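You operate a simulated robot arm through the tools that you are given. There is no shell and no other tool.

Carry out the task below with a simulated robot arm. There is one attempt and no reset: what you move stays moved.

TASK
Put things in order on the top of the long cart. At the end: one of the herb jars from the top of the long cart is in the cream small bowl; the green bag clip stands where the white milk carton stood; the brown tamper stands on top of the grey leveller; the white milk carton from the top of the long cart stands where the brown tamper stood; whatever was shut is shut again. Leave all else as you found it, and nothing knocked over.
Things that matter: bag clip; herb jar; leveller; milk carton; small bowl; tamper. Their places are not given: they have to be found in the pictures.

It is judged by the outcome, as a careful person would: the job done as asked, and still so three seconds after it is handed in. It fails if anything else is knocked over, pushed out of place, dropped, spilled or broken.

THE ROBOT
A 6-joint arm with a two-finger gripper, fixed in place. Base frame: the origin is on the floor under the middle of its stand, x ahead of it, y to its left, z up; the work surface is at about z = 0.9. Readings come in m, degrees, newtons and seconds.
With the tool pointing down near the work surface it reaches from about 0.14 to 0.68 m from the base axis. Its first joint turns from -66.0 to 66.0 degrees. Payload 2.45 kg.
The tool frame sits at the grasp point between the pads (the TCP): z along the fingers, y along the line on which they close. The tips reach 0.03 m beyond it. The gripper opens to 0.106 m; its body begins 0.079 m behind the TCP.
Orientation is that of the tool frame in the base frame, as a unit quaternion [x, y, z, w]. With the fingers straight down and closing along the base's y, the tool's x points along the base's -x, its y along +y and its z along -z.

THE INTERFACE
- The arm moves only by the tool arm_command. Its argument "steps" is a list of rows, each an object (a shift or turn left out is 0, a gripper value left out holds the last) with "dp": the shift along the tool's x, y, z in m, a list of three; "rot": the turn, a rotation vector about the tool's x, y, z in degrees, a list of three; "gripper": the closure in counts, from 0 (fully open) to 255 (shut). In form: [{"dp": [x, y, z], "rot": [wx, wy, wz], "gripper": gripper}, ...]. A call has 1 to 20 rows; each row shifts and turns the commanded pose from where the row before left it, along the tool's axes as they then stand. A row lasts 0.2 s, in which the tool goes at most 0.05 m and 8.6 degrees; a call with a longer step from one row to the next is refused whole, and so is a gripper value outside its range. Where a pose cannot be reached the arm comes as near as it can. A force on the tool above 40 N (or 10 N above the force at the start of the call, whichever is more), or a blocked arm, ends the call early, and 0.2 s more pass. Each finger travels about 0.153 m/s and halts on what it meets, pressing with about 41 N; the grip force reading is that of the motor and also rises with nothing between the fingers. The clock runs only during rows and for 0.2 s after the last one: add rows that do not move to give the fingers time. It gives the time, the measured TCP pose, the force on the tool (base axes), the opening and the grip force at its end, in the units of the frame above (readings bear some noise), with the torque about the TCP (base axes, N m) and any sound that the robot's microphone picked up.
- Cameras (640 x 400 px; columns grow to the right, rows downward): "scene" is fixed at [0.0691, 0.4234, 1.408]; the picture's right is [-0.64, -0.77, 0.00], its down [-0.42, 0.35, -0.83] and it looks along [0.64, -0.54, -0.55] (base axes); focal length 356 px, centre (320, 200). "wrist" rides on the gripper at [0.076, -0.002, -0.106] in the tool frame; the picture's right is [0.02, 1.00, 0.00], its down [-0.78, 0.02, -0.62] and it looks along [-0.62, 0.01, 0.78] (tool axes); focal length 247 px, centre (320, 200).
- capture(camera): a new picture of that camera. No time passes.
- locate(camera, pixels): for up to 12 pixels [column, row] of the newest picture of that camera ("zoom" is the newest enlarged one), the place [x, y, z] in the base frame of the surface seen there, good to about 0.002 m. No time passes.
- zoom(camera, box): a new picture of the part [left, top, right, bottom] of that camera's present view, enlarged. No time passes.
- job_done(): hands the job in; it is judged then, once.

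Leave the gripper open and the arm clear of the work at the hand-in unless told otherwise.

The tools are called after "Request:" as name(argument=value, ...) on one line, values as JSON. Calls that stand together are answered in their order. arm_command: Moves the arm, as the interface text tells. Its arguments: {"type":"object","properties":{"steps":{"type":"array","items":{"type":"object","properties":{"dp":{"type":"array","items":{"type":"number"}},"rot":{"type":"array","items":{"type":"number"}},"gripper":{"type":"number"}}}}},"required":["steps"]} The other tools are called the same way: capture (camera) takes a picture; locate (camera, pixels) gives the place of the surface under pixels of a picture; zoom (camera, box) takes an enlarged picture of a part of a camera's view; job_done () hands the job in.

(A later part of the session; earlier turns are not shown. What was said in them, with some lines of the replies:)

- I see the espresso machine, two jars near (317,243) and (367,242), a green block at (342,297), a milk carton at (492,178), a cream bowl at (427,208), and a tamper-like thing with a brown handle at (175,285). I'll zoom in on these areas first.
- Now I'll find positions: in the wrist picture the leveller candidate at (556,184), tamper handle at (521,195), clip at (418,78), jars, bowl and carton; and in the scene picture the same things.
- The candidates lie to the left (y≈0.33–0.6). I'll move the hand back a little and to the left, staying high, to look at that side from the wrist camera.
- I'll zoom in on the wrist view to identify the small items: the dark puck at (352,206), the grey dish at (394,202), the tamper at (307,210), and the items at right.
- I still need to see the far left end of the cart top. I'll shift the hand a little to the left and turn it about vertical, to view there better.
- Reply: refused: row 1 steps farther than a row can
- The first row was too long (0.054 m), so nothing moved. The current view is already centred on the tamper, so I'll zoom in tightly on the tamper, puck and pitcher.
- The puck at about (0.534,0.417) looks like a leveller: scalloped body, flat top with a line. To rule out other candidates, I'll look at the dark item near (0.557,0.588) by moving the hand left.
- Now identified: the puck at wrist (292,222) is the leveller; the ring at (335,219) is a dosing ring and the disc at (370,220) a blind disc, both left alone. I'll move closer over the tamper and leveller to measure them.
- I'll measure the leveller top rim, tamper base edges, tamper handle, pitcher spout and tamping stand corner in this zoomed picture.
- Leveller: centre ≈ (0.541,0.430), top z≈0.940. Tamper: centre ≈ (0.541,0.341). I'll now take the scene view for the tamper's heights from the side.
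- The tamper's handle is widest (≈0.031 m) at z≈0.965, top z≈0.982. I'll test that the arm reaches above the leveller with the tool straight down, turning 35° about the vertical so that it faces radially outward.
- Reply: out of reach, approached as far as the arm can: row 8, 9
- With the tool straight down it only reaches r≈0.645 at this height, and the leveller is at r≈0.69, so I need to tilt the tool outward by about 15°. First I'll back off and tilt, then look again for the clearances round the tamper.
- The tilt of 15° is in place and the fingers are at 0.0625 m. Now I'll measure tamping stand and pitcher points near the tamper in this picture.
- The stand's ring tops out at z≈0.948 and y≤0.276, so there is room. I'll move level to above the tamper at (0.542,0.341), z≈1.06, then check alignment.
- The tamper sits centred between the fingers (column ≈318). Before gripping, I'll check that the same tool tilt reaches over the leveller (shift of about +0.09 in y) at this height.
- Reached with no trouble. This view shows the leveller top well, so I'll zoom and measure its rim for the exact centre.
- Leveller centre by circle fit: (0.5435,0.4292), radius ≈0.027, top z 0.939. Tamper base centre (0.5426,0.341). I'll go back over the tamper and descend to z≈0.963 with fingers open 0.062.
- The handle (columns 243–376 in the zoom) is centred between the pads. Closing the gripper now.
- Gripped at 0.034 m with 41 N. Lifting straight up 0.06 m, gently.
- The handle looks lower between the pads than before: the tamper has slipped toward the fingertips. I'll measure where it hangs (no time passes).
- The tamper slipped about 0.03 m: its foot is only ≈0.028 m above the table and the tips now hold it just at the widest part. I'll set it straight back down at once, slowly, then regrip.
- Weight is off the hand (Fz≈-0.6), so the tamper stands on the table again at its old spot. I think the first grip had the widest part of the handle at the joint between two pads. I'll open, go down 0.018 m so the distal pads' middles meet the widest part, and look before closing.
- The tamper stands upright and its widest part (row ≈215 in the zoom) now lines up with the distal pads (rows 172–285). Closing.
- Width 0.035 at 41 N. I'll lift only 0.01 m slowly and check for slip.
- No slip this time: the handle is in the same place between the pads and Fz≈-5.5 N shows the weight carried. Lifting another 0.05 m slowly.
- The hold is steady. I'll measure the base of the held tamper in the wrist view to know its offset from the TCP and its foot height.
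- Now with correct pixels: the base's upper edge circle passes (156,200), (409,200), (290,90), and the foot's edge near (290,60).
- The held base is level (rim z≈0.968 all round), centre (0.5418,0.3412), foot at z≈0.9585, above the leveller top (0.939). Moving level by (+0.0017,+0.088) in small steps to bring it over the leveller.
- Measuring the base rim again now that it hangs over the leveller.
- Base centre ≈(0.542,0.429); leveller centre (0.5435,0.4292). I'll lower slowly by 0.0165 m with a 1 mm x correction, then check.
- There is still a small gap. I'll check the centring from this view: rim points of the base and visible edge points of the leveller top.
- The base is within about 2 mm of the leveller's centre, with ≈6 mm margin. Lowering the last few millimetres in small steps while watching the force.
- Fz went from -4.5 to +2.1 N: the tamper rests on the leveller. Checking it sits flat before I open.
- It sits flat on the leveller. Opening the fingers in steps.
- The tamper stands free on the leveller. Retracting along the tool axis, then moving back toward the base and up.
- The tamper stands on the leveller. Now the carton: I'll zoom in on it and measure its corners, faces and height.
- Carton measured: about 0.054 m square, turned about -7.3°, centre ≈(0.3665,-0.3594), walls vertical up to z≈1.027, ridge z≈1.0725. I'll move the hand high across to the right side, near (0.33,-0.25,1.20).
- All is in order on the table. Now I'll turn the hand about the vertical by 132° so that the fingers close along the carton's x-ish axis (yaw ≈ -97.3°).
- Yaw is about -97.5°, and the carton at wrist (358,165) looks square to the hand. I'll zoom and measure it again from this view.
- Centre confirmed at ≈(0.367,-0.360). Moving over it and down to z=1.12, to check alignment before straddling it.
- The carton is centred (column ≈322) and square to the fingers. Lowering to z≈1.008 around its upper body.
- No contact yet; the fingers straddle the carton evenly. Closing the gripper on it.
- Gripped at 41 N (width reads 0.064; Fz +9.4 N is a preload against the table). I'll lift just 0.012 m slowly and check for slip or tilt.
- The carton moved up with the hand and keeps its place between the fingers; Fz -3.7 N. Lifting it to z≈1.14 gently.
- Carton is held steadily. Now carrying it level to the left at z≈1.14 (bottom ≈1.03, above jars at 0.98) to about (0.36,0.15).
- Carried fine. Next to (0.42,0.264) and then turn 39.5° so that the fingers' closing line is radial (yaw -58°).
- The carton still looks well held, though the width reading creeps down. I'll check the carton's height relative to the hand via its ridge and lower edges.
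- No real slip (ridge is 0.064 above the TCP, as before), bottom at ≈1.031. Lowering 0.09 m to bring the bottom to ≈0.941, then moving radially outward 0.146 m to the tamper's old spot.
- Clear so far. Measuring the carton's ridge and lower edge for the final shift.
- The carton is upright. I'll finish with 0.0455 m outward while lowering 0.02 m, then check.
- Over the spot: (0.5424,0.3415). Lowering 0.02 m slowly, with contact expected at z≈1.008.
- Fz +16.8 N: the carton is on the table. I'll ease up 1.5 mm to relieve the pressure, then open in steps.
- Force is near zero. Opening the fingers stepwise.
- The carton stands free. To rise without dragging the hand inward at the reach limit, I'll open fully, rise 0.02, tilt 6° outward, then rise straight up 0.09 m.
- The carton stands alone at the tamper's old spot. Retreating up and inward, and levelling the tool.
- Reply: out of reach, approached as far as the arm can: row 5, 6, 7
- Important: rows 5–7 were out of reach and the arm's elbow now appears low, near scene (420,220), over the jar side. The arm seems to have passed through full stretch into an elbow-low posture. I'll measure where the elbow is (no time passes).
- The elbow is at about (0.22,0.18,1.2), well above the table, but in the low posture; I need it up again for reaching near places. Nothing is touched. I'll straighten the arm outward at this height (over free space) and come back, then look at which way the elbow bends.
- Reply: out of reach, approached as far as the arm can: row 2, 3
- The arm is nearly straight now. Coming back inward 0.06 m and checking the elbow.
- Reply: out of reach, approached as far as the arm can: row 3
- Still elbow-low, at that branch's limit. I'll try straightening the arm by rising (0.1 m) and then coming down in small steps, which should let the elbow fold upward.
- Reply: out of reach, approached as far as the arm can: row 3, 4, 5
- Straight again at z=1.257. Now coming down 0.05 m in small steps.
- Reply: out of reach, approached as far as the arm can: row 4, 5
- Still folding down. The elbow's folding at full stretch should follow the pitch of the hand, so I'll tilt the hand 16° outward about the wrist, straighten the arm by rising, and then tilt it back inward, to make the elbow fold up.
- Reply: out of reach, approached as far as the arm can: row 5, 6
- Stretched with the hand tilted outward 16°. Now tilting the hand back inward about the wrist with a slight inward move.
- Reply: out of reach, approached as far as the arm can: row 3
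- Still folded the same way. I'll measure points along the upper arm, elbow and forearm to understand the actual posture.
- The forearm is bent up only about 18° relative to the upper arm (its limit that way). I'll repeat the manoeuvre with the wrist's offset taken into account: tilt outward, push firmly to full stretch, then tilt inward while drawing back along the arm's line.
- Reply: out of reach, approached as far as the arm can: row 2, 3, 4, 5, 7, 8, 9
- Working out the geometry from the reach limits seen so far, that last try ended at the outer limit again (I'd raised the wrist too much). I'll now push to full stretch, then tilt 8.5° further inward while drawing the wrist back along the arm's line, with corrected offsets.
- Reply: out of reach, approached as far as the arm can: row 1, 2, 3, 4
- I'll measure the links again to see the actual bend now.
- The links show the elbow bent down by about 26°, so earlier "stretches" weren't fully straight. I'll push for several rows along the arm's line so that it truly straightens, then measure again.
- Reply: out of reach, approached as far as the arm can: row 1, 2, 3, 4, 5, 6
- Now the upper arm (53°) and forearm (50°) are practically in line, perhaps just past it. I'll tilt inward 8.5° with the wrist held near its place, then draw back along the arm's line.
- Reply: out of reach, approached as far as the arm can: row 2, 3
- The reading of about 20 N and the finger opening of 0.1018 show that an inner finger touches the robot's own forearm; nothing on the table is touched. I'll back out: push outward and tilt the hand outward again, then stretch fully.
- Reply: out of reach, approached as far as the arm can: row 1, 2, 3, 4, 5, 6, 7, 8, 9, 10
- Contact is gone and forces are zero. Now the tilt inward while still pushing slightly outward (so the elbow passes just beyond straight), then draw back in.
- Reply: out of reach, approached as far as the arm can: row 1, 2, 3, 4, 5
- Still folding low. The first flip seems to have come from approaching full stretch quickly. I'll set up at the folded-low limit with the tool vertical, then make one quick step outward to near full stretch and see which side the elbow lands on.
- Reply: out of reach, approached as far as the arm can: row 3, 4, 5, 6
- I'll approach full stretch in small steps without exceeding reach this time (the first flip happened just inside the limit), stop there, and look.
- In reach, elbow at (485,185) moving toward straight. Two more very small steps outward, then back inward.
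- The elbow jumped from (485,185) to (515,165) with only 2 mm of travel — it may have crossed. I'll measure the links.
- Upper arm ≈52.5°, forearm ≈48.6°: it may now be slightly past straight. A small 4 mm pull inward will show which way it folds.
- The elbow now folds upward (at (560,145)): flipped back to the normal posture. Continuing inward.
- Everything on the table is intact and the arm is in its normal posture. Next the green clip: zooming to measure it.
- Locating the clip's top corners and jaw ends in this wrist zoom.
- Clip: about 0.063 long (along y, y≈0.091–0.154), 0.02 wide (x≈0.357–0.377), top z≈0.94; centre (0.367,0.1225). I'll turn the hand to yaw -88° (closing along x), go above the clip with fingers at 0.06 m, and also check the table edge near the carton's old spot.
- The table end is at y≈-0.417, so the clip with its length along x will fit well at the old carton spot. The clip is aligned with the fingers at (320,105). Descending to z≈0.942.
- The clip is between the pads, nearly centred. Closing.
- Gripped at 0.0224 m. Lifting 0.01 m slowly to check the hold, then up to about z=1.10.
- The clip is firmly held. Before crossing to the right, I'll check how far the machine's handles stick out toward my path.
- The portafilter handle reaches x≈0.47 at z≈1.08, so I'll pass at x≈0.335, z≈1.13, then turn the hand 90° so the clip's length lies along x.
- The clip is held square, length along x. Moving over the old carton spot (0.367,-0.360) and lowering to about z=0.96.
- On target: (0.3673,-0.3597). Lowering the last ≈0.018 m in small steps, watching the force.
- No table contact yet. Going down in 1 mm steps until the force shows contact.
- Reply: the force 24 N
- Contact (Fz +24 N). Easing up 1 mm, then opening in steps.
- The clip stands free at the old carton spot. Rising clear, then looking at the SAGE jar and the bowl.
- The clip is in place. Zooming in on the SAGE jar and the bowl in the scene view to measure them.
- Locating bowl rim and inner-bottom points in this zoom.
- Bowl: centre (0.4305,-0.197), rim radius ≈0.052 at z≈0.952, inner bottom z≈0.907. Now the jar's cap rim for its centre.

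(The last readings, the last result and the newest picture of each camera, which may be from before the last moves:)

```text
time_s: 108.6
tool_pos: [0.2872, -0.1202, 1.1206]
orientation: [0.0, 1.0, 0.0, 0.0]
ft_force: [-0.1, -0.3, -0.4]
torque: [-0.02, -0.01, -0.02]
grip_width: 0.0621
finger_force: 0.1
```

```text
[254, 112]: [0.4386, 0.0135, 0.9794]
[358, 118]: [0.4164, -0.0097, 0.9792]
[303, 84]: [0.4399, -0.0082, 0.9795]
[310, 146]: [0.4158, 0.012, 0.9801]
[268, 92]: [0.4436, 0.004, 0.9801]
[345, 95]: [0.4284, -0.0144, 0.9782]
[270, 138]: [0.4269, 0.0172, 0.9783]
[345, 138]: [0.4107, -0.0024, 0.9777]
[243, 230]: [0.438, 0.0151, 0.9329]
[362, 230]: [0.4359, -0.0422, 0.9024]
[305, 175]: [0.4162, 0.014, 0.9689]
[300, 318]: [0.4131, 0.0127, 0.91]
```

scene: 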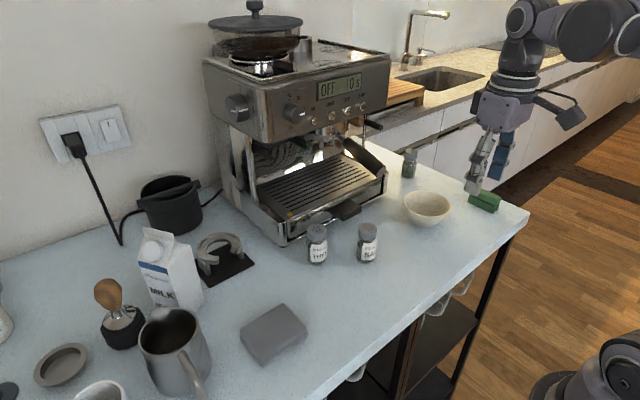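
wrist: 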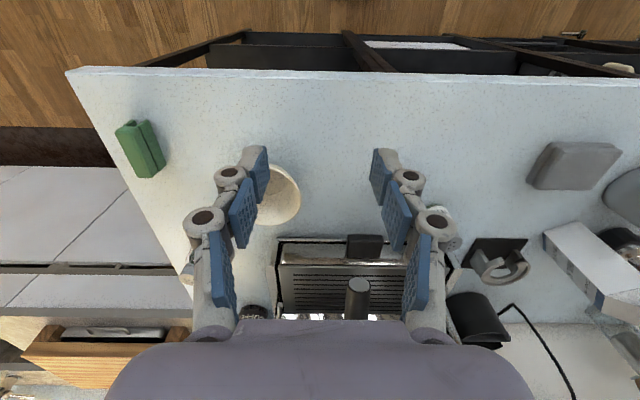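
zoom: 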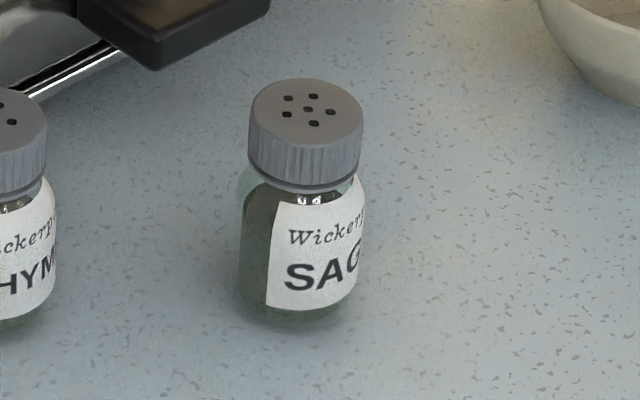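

Jar centre ≈(0.4275,0.0015), top z≈0.98, cap radius ≈0.0165. Before approaching, I'll check the machine's protruding parts near the jar and bowl at hand height.

Request:
zoom(camera="scene", box=[290, 90, 430, 240])

Request:
locate(camera="scene", pixels=[[375, 124], [365, 155], [380, 175], [350, 145], [345, 210], [360, 205], [336, 206], [383, 190], [390, 100], [355, 190], [372, 160], [364, 135]])

```text
2.67 times, centred on (360, 165) of scene
```

zoom: 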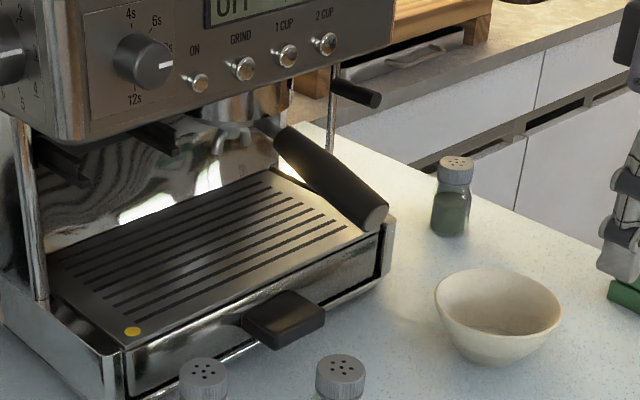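

```text
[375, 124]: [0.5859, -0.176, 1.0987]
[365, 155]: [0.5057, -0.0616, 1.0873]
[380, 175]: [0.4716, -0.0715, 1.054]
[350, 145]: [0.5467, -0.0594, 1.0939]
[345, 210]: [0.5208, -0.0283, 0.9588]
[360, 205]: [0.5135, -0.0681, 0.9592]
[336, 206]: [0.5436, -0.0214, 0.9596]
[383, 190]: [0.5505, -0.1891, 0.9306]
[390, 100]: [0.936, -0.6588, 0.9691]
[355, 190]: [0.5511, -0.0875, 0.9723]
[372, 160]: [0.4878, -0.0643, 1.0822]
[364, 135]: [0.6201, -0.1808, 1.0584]
```

The portafilter handle ends near (0.468,-0.065) at z≈1.05–1.09. I'll turn the hand to yaw -57° so its narrow side faces that handle, and come in over the jar from the robot's side at z≈1.12.

Request:
arm_command(steps=[{"rot": [0, 0, 8.15], "gripper": 80}, {"rot": [0, 0, 8.15]}, {"rot": [0, 0, 8.15]}, {"rot": [0, 0, 8.15]}, {"rot": [0, 0, 8.15]}, {"rot": [0, 0, 8.15]}, {"rot": [0, 0, 8.1]}, {"dp": [0.034, 0.0221, 0]}, {"dp": [0.034, 0.0221, 0]}, {"dp": [0.034, 0.0221, 0]}, {"dp": [-0.0191, 0.0294, 0]}, {"dp": [-0.0191, 0.0294, 0]}, {"dp": [-0.0191, 0.0294, 0]}, {"dp": [-0.0192, 0.0295, 0]}, {"dp": [0, 0, 0]}])

Request:
capture(camera="wrist")

Request:
capture(camera="scene")

```text
time_s: 111.8
tool_pos: [0.428, 0.0014, 1.1207]
orientation: [0.477, 0.879, 0.0, 0.0]
ft_force: [-0.6, -0.6, 0.6]
torque: [0.02, -0.01, -0.02]
grip_width: 0.0727
finger_force: 0.0
```

```text
taken
```

wrist: 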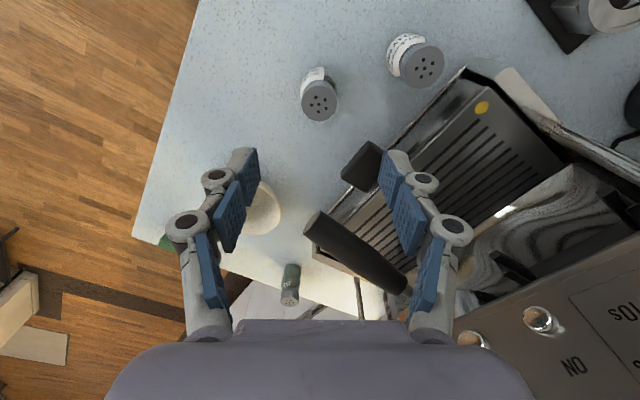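

```text
taken
```

scene: 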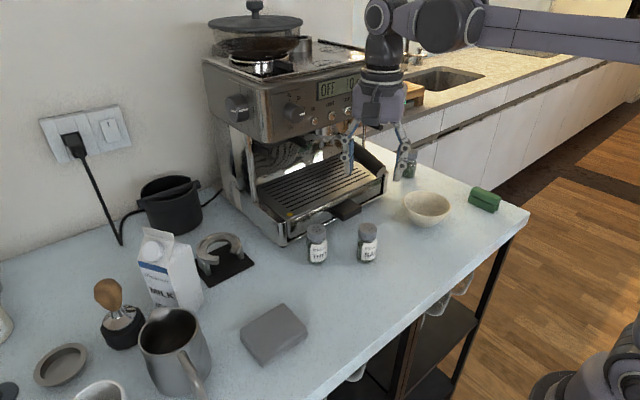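

The jar is centred under the hand (column ≈319); the portafilter handle's tip lies about 0.078 m in front of the tool axis. I'll verify the cap's centre from this view before descending.

Request:
zoom(camera="wrist", box=[290, 60, 350, 130])

Request:
locate(camera="wrist", pixels=[[319, 100], [303, 100], [335, 100], [319, 84], [319, 117], [313, 228], [308, 215], [320, 210]])

```text
5.71 times, centred on (320, 95) of wrist
```

zoom: 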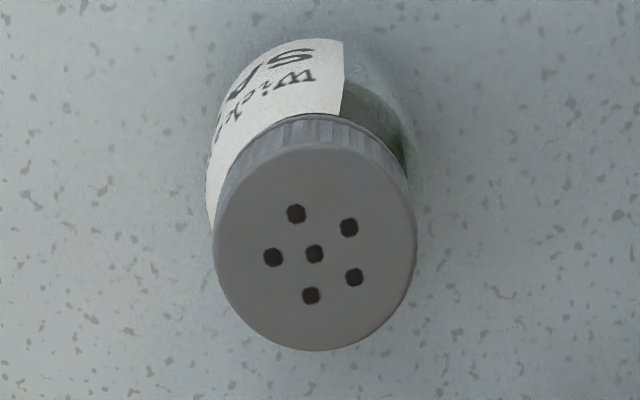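

```text
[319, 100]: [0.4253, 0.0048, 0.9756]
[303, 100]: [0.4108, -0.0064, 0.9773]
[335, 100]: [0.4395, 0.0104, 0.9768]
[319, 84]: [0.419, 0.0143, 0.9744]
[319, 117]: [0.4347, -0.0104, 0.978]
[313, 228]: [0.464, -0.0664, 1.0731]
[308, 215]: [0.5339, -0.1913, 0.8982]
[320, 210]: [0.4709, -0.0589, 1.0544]
```

Cap centre ≈(0.427,0.002), matching the hand's (0.428,0.0014). Descending to z≈0.98 in steps.

Request:
arm_command(steps=[{"dp": [0, 0, 0.03]}, {"dp": [0, 0, 0.035]}, {"dp": [0, 0, 0.03]}, {"dp": [0, 0, 0.02]}, {"dp": [0, 0, 0]}])

Request:
capture(camera="wrist")

Request:
zoom(camera="scene", box=[290, 90, 450, 280])

```text
time_s: 113.0
tool_pos: [0.4262, 0.002, 1.0067]
orientation: [0.477, 0.879, 0.0, 0.001]
ft_force: [-0.3, 0.6, 0.3]
torque: [0.04, 0.0, 0.03]
grip_width: 0.0726
finger_force: 0.0
```

```text
taken
```

wrist: 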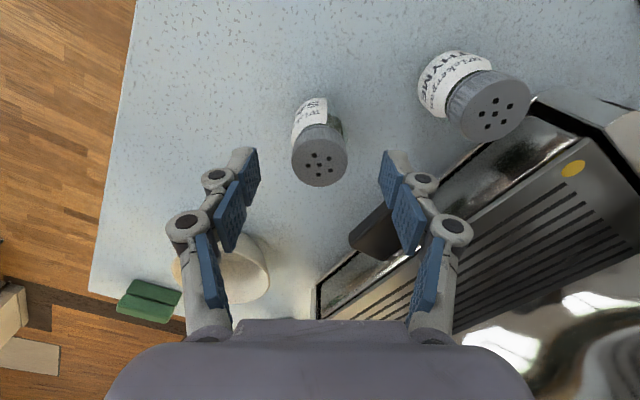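

```text
2.11 times, centred on (370, 185) of scene
```

zoom: 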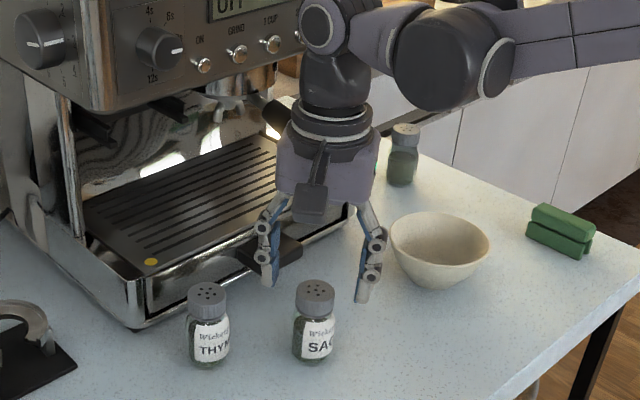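

No contact so far. Descending the last 0.026 m slowly, watching the force near the portafilter handle.

Request:
arm_command(steps=[{"dp": [0, 0, 0.007]}, {"dp": [0, 0, 0.007]}, {"dp": [0, 0, 0.007]}, {"dp": [0, 0, 0.005]}, {"dp": [0, 0, 0]}])

Request:
capture(camera="wrist")

Request:
zoom(camera="scene", box=[290, 90, 450, 280])

```text
time_s: 114.2
tool_pos: [0.4267, 0.0018, 0.9797]
orientation: [0.477, 0.879, -0.001, 0.0]
ft_force: [0.0, 0.8, -0.3]
torque: [0.04, -0.02, 0.01]
grip_width: 0.0728
finger_force: 0.0
```

```text
taken
```

wrist: 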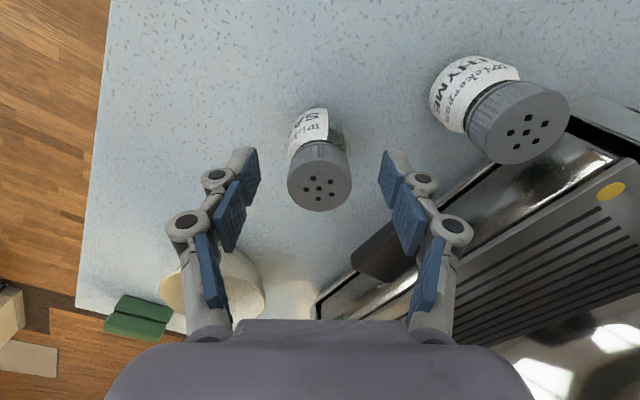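

```text
2.11 times, centred on (370, 185) of scene
```

zoom: 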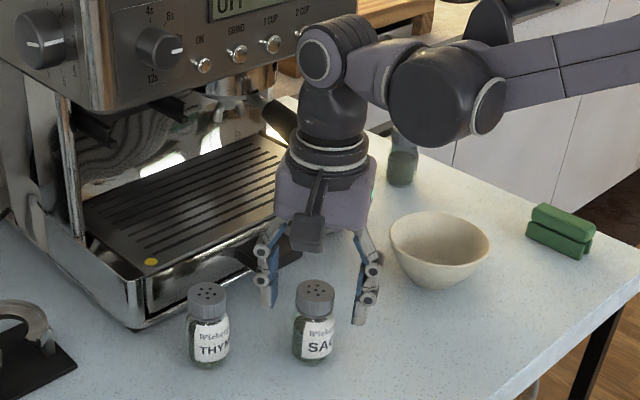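

No contact force; the cap (columns 288–351) is centred between the pads. Closing on the cap.

Request:
arm_command(steps=[{"gripper": 130}, {"gripper": 165}, {"gripper": 200}, {"gripper": 255}, {"gripper": 255}])

Request:
capture(camera="wrist")

```text
time_s: 115.4
tool_pos: [0.4273, 0.0019, 0.9798]
orientation: [0.477, 0.879, 0.0, 0.001]
ft_force: [1.4, -0.5, 1.8]
torque: [0.01, -0.03, 0.03]
grip_width: 0.0343
finger_force: 41.1
```

```text
taken
```

wrist: 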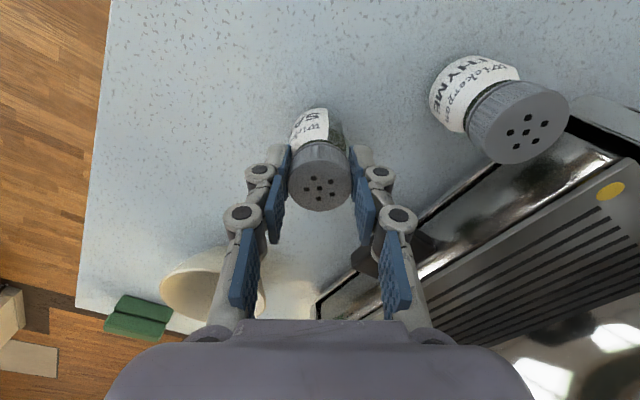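

Gripped at 0.0343 m. Lifting 0.012 m slowly first to check for slip.

Request:
arm_command(steps=[{"dp": [0, 0, -0.003]}, {"dp": [0, 0, -0.003]}, {"dp": [0, 0, -0.003]}, {"dp": [0, 0, -0.003]}, {"dp": [0, 0, 0]}])

Request:
capture(camera="wrist")

Request:
zoom(camera="scene", box=[290, 140, 450, 280])

```text
time_s: 116.6
tool_pos: [0.4276, 0.0029, 0.9945]
orientation: [0.477, 0.879, 0.0, 0.0]
ft_force: [0.0, 0.1, -0.6]
torque: [-0.01, 0.0, 0.01]
grip_width: 0.0344
finger_force: 41.2
```

```text
taken
```

wrist: 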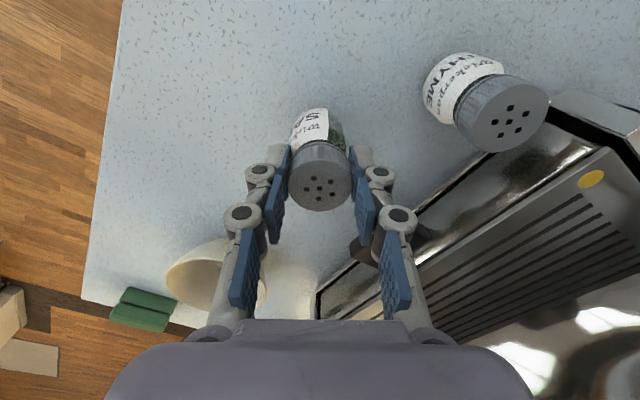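

```text
2.86 times, centred on (370, 210) of scene
```

zoom: 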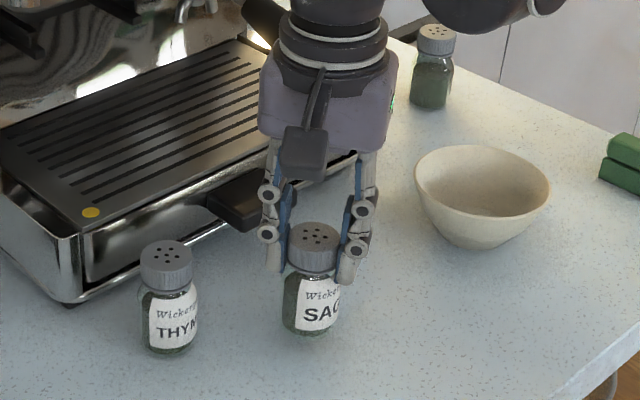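

The jar comes up with the hand. Lifting to z≈1.10, backing toward the robot, then across to the bowl's side.

Request:
arm_command(steps=[{"dp": [0, 0, -0.012]}, {"dp": [0, 0, -0.018]}, {"dp": [0, 0, -0.02]}, {"dp": [0, 0, -0.02]}, {"dp": [0, 0, -0.02]}, {"dp": [0, 0, -0.015]}, {"dp": [0.0163, -0.0252, 0]}, {"dp": [0.0163, -0.0252, 0]}, {"dp": [0.0163, -0.0252, 0]}, {"dp": [-0.0278, -0.0181, 0]}, {"dp": [-0.0278, -0.0181, 0]}, {"dp": [-0.0278, -0.0181, 0]}, {"dp": [-0.0278, -0.0181, 0]}, {"dp": [-0.0278, -0.0181, 0]}, {"dp": [-0.0279, -0.0181, 0]}, {"dp": [0, 0, 0]}])

Request:
capture(camera="wrist")

Request:
capture(camera="scene")

```text
time_s: 120.0
tool_pos: [0.3373, -0.1975, 1.099]
orientation: [0.477, 0.879, 0.0, 0.0]
ft_force: [0.4, -0.6, -1.1]
torque: [-0.01, -0.02, 0.02]
grip_width: 0.0343
finger_force: 41.4
```

```text
taken
```

wrist: 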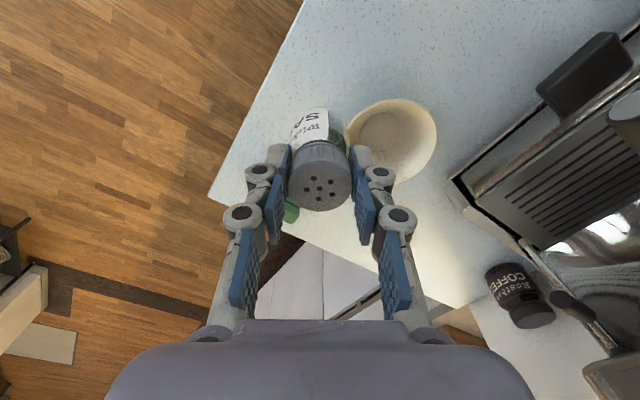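

```text
taken
```

scene: 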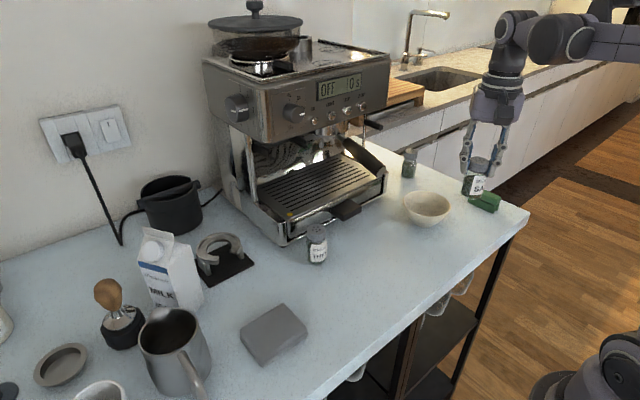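

Now verifying the bowl's rim and inner bottom from this view before moving over it.

Request:
locate(camera="wrist", pixels=[[436, 140], [400, 100], [365, 112], [430, 115], [400, 183], [425, 168], [395, 140], [385, 130], [405, 150], [415, 135], [390, 155]])

Request:
zoom(camera="wrist", box=[330, 80, 450, 200])

```text
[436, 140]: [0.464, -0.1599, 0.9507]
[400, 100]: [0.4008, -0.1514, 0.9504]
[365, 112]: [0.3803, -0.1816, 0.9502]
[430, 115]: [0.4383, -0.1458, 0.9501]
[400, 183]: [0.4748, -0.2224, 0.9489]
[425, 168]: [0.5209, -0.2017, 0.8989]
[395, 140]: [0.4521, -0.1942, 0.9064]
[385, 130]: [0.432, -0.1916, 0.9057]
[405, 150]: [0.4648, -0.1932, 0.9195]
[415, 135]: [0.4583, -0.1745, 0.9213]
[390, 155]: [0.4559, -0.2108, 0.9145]
```

```text
3.33 times, centred on (390, 140) of wrist
```

zoom: 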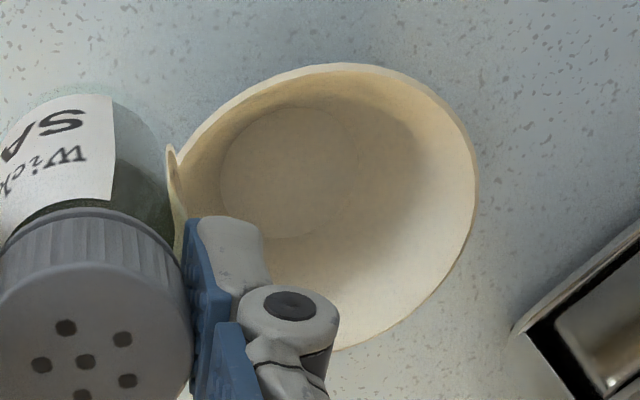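

The flat inner bottom is visible as a circle; measuring its extents.

Request:
locate(camera="zoom", pixels=[[226, 172], [290, 112], [290, 232], [345, 172], [290, 172], [330, 125], [250, 125], [380, 172], [310, 235]])

```text
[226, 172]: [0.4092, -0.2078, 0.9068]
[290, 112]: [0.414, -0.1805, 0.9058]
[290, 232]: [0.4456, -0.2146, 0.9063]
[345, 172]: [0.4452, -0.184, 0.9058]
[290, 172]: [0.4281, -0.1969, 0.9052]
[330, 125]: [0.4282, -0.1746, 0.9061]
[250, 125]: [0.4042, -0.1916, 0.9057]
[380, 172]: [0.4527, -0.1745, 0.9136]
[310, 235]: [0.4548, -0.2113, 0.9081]
```

Flat bottom: centre ≈(0.428,-0.197), radius ≈0.023, z≈0.906. Moving the jar over it at the present height, then checking.

Request:
arm_command(steps=[{"dp": [-0.0165, 0.0257, 0]}, {"dp": [-0.0165, 0.0257, 0]}, {"dp": [-0.0165, 0.0257, 0]}, {"dp": [0, 0, 0]}, {"dp": [0, 0, 0.02]}, {"dp": [0, 0, 0.018]}, {"dp": [0, 0, 0]}])

Request:
capture(camera="wrist")

Request:
zoom(camera="scene", box=[360, 90, 500, 250])

```text
time_s: 121.6
tool_pos: [0.429, -0.197, 1.0583]
orientation: [0.477, 0.879, 0.0, 0.001]
ft_force: [0.4, 0.3, -0.7]
torque: [0.0, -0.02, 0.04]
grip_width: 0.0345
finger_force: 41.0
```

```text
taken
```

wrist: 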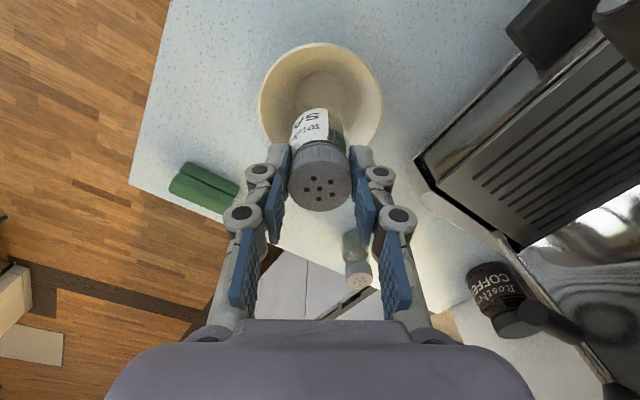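

```text
2.50 times, centred on (430, 170) of scene
```

zoom: 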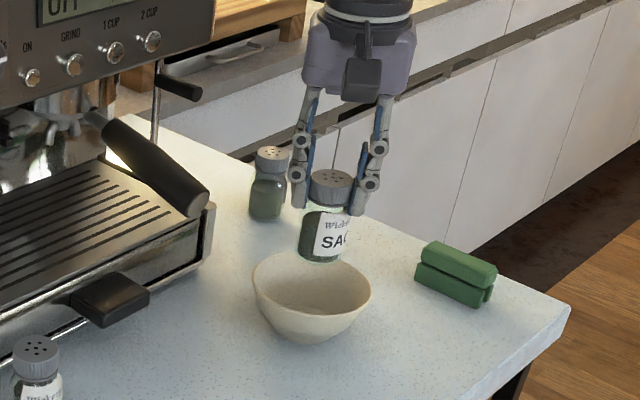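

The jar hangs upright over the bowl's centre. Lowering to just above the bowl's bottom.

Request:
arm_command(steps=[{"dp": [0, 0, 0.015]}, {"dp": [0, 0, 0.018]}, {"dp": [0, 0, 0.015]}, {"dp": [0, 0, 0.01]}, {"dp": [0, 0, 0.005]}, {"dp": [0, 0, 0]}])

Request:
capture(camera="wrist")

Request:
zoom(camera="scene", box=[380, 140, 480, 250])

```text
time_s: 123.0
tool_pos: [0.4286, -0.1968, 0.9972]
orientation: [0.478, 0.879, 0.0, 0.0]
ft_force: [-0.9, -0.6, -1.4]
torque: [0.01, -0.01, -0.03]
grip_width: 0.0344
finger_force: 40.5
```

```text
taken
```

wrist: 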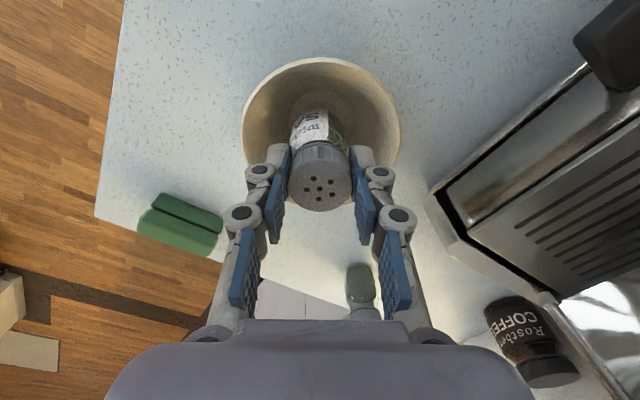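

```text
3.64 times, centred on (430, 195) of scene
```

zoom: 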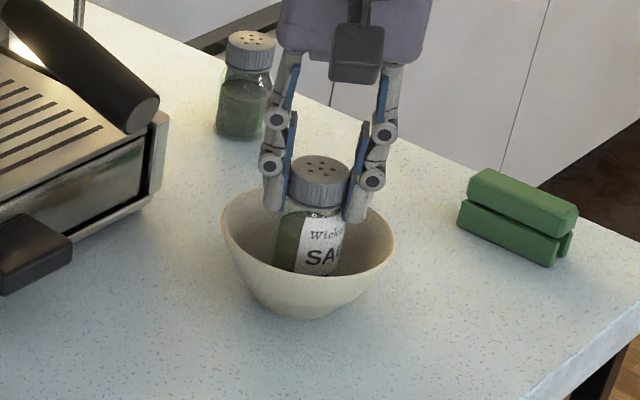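

The jar is inside the bowl, about 1 cm above the bottom. Lowering 0.008, then in 1 mm steps until contact.

Request:
arm_command(steps=[{"dp": [0, 0, 0.003]}, {"dp": [0, 0, 0.003]}, {"dp": [0, 0, 0.002]}, {"dp": [0, 0, 0]}])

```text
time_s: 124.0
tool_pos: [0.4277, -0.1986, 0.9895]
orientation: [0.477, 0.879, 0.0, 0.0]
ft_force: [-0.1, 0.1, -0.9]
torque: [-0.02, -0.01, -0.02]
grip_width: 0.0345
finger_force: 41.0
```

Request:
arm_command(steps=[{"dp": [0, 0, 0.0012]}, {"dp": [0, 0, 0.001]}, {"dp": [0, 0, 0]}])

```text
time_s: 124.8
tool_pos: [0.4294, -0.1965, 0.9873]
orientation: [0.477, 0.879, 0.0, 0.001]
ft_force: [0.5, 0.2, 23.8]
torque: [-0.01, -0.01, -0.02]
grip_width: 0.0345
finger_force: 41.1
```

Contact (Fz +24 N). Easing up 1 mm, then opening the fingers just enough, in steps.

Request:
arm_command(steps=[{"dp": [0, 0, -0.001]}, {"dp": [0, 0, 0]}, {"gripper": 165}, {"gripper": 155}, {"gripper": 140}, {"gripper": 120}, {"dp": [0, 0, 0]}])

Request:
capture(camera="wrist")

Request:
zoom(camera="scene", box=[380, 140, 480, 250])

```text
time_s: 126.4
tool_pos: [0.4291, -0.197, 0.9873]
orientation: [0.478, 0.879, 0.0, 0.0]
ft_force: [0.3, -0.1, -0.2]
torque: [0.04, 0.0, 0.0]
grip_width: 0.0561
finger_force: 0.0
```

```text
taken
```

wrist: 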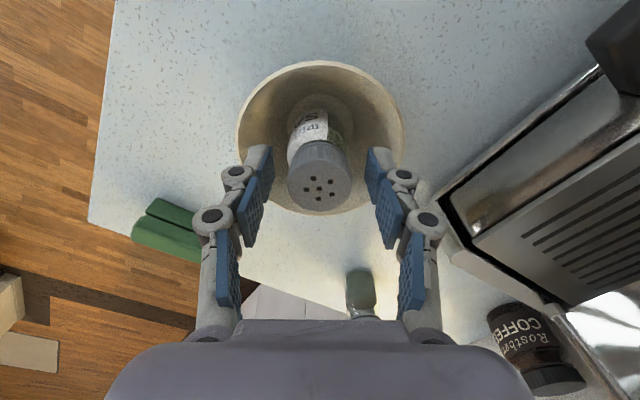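

```text
3.64 times, centred on (430, 195) of scene
```

zoom: 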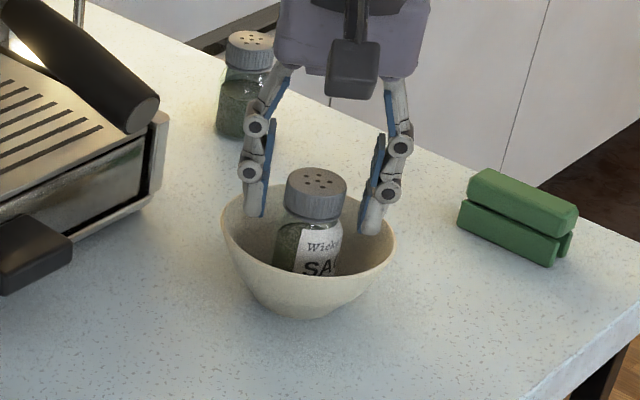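

The jar stands upright in the bowl, released. Rising straight up, then backing the hand away to a clear place.

Request:
arm_command(steps=[{"dp": [0, 0, -0.01]}, {"dp": [0, 0, -0.02]}, {"dp": [0, 0, -0.03]}, {"dp": [0, 0, -0.04]}, {"dp": [0, 0, -0.04]}, {"dp": [0, 0, -0.04]}, {"dp": [0.0163, -0.0252, -0.01]}, {"dp": [0.0163, -0.0252, -0.01]}, {"dp": [0.0163, -0.0252, -0.01]}, {"dp": [0.0163, -0.0252, 0], "gripper": 0}, {"dp": [0, 0, 0]}])

Request:
capture(camera="wrist")

Request:
capture(camera="scene")

```text
time_s: 128.8
tool_pos: [0.3083, -0.1967, 1.1983]
orientation: [0.477, 0.879, -0.001, 0.001]
ft_force: [-0.4, -0.1, -0.2]
torque: [0.03, 0.01, 0.01]
grip_width: 0.1059
finger_force: 0.1
```

```text
taken
```

wrist: 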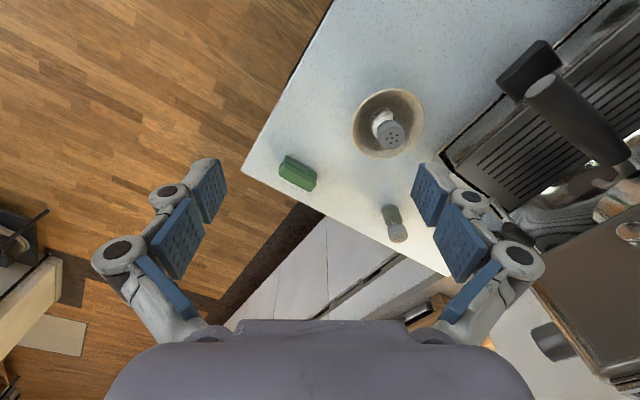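

```text
taken
```

scene: 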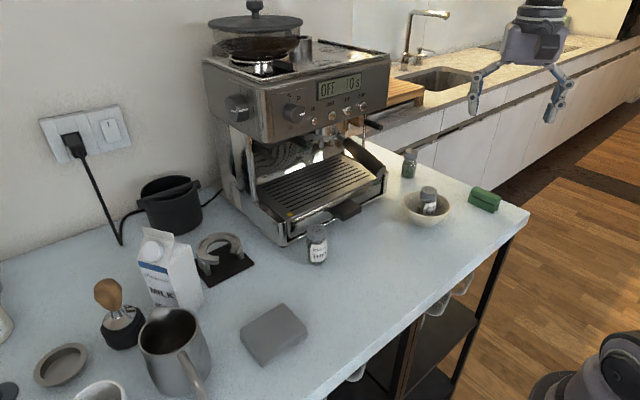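

All four moves appear done. I'll check the left group closely: carton, tamper on leveller, pitcher and stand.

Request:
zoom(camera="scene", box=[60, 210, 260, 370])

Request:
locate(camera="zoom", pixels=[[252, 82], [360, 120], [360, 290], [455, 265], [290, 155], [155, 225], [142, 320], [215, 290], [155, 200]])

Request:
zoom(camera="scene", box=[380, 140, 540, 250])

```text
2.50 times, centred on (160, 290) of scene
```

zoom: 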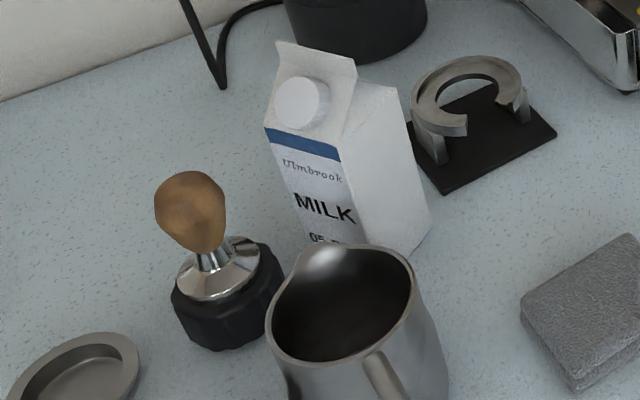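

```text
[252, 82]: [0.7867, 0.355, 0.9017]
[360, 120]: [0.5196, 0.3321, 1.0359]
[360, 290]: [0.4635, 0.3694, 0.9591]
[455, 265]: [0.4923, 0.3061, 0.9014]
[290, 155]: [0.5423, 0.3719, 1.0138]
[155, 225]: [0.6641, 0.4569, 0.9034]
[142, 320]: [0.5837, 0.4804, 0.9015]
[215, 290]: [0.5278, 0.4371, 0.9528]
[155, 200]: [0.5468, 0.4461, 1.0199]
```

```text
3.64 times, centred on (460, 195) of scene
```

zoom: 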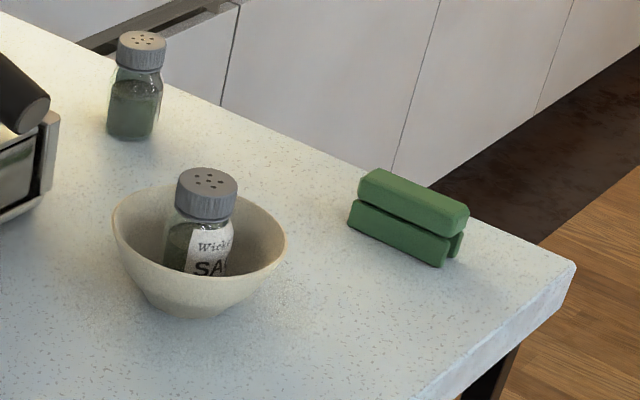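

Everything stands. A last check of the carton's ridge and base corner positions to confirm it is upright and on the tamper's old spot.

Request:
zoom(camera="scene", box=[120, 215, 220, 315])

```text
4.00 times, centred on (170, 265) of scene
```

zoom: 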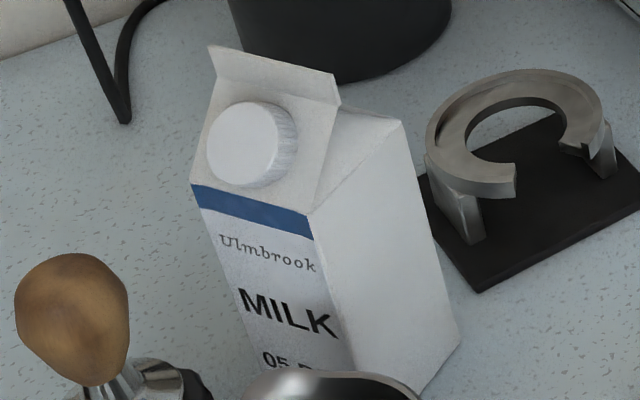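

Request:
locate(camera="zoom", pixels=[[213, 52], [334, 78], [195, 188], [308, 225], [400, 125], [455, 338], [352, 365], [402, 250], [420, 385], [325, 230]])

```text
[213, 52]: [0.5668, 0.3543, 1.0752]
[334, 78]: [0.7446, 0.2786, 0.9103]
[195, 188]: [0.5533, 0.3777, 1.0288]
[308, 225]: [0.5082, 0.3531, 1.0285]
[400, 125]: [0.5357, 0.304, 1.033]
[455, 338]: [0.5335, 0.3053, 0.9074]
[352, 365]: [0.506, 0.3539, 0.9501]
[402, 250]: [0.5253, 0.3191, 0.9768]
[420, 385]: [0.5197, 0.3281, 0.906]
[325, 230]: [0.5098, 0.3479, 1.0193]
```

The carton's centre is ≈(0.5445,0.341), upright, within about 2 mm of the tamper's old spot. The tamper stands on the leveller, the clip stands where the carton was, and the SAGE jar stands in the bowl. Nothing else has moved, nothing was opened, the gripper is open and the arm is clear. Handing in.

Request:
job_done()

```text
The job is handed in.
```

I finished all four moves and handed the job in. The last pictures show everything upright and nothing else moved.

- **Tamper:** it stands on top of the leveller, well inside the rim. I took the dark puck with the white line to be the grey leveller. It was the only levelling tool I found and within reach, though it looks closer to black.
- **Milk carton:** it stands upright within about 2 mm of the tamper's old spot. It is turned from its original angle so that it fits between the pitcher and the tamping stand.
- **Green bag clip:** it stands where the carton was, with its long side turned 90° from how I found it.
- **Herb jar:** the SAGE jar stands upright in the cream bowl.

Nothing had to be opened, so nothing needed shutting again. The gripper is open and the arm is clear of the work.

Two things went wrong on the way:

- **Tamper slip:** it slid about 3 cm in the grip on the first lift. I set it back down at its own spot and picked it up again with a better hold.
- **Arm posture:** after placing the carton, the arm folded into a low-elbow posture that took several tries to undo. During one try a finger pressed against the robot's own forearm at about 20 N. It touched nothing on the cart.
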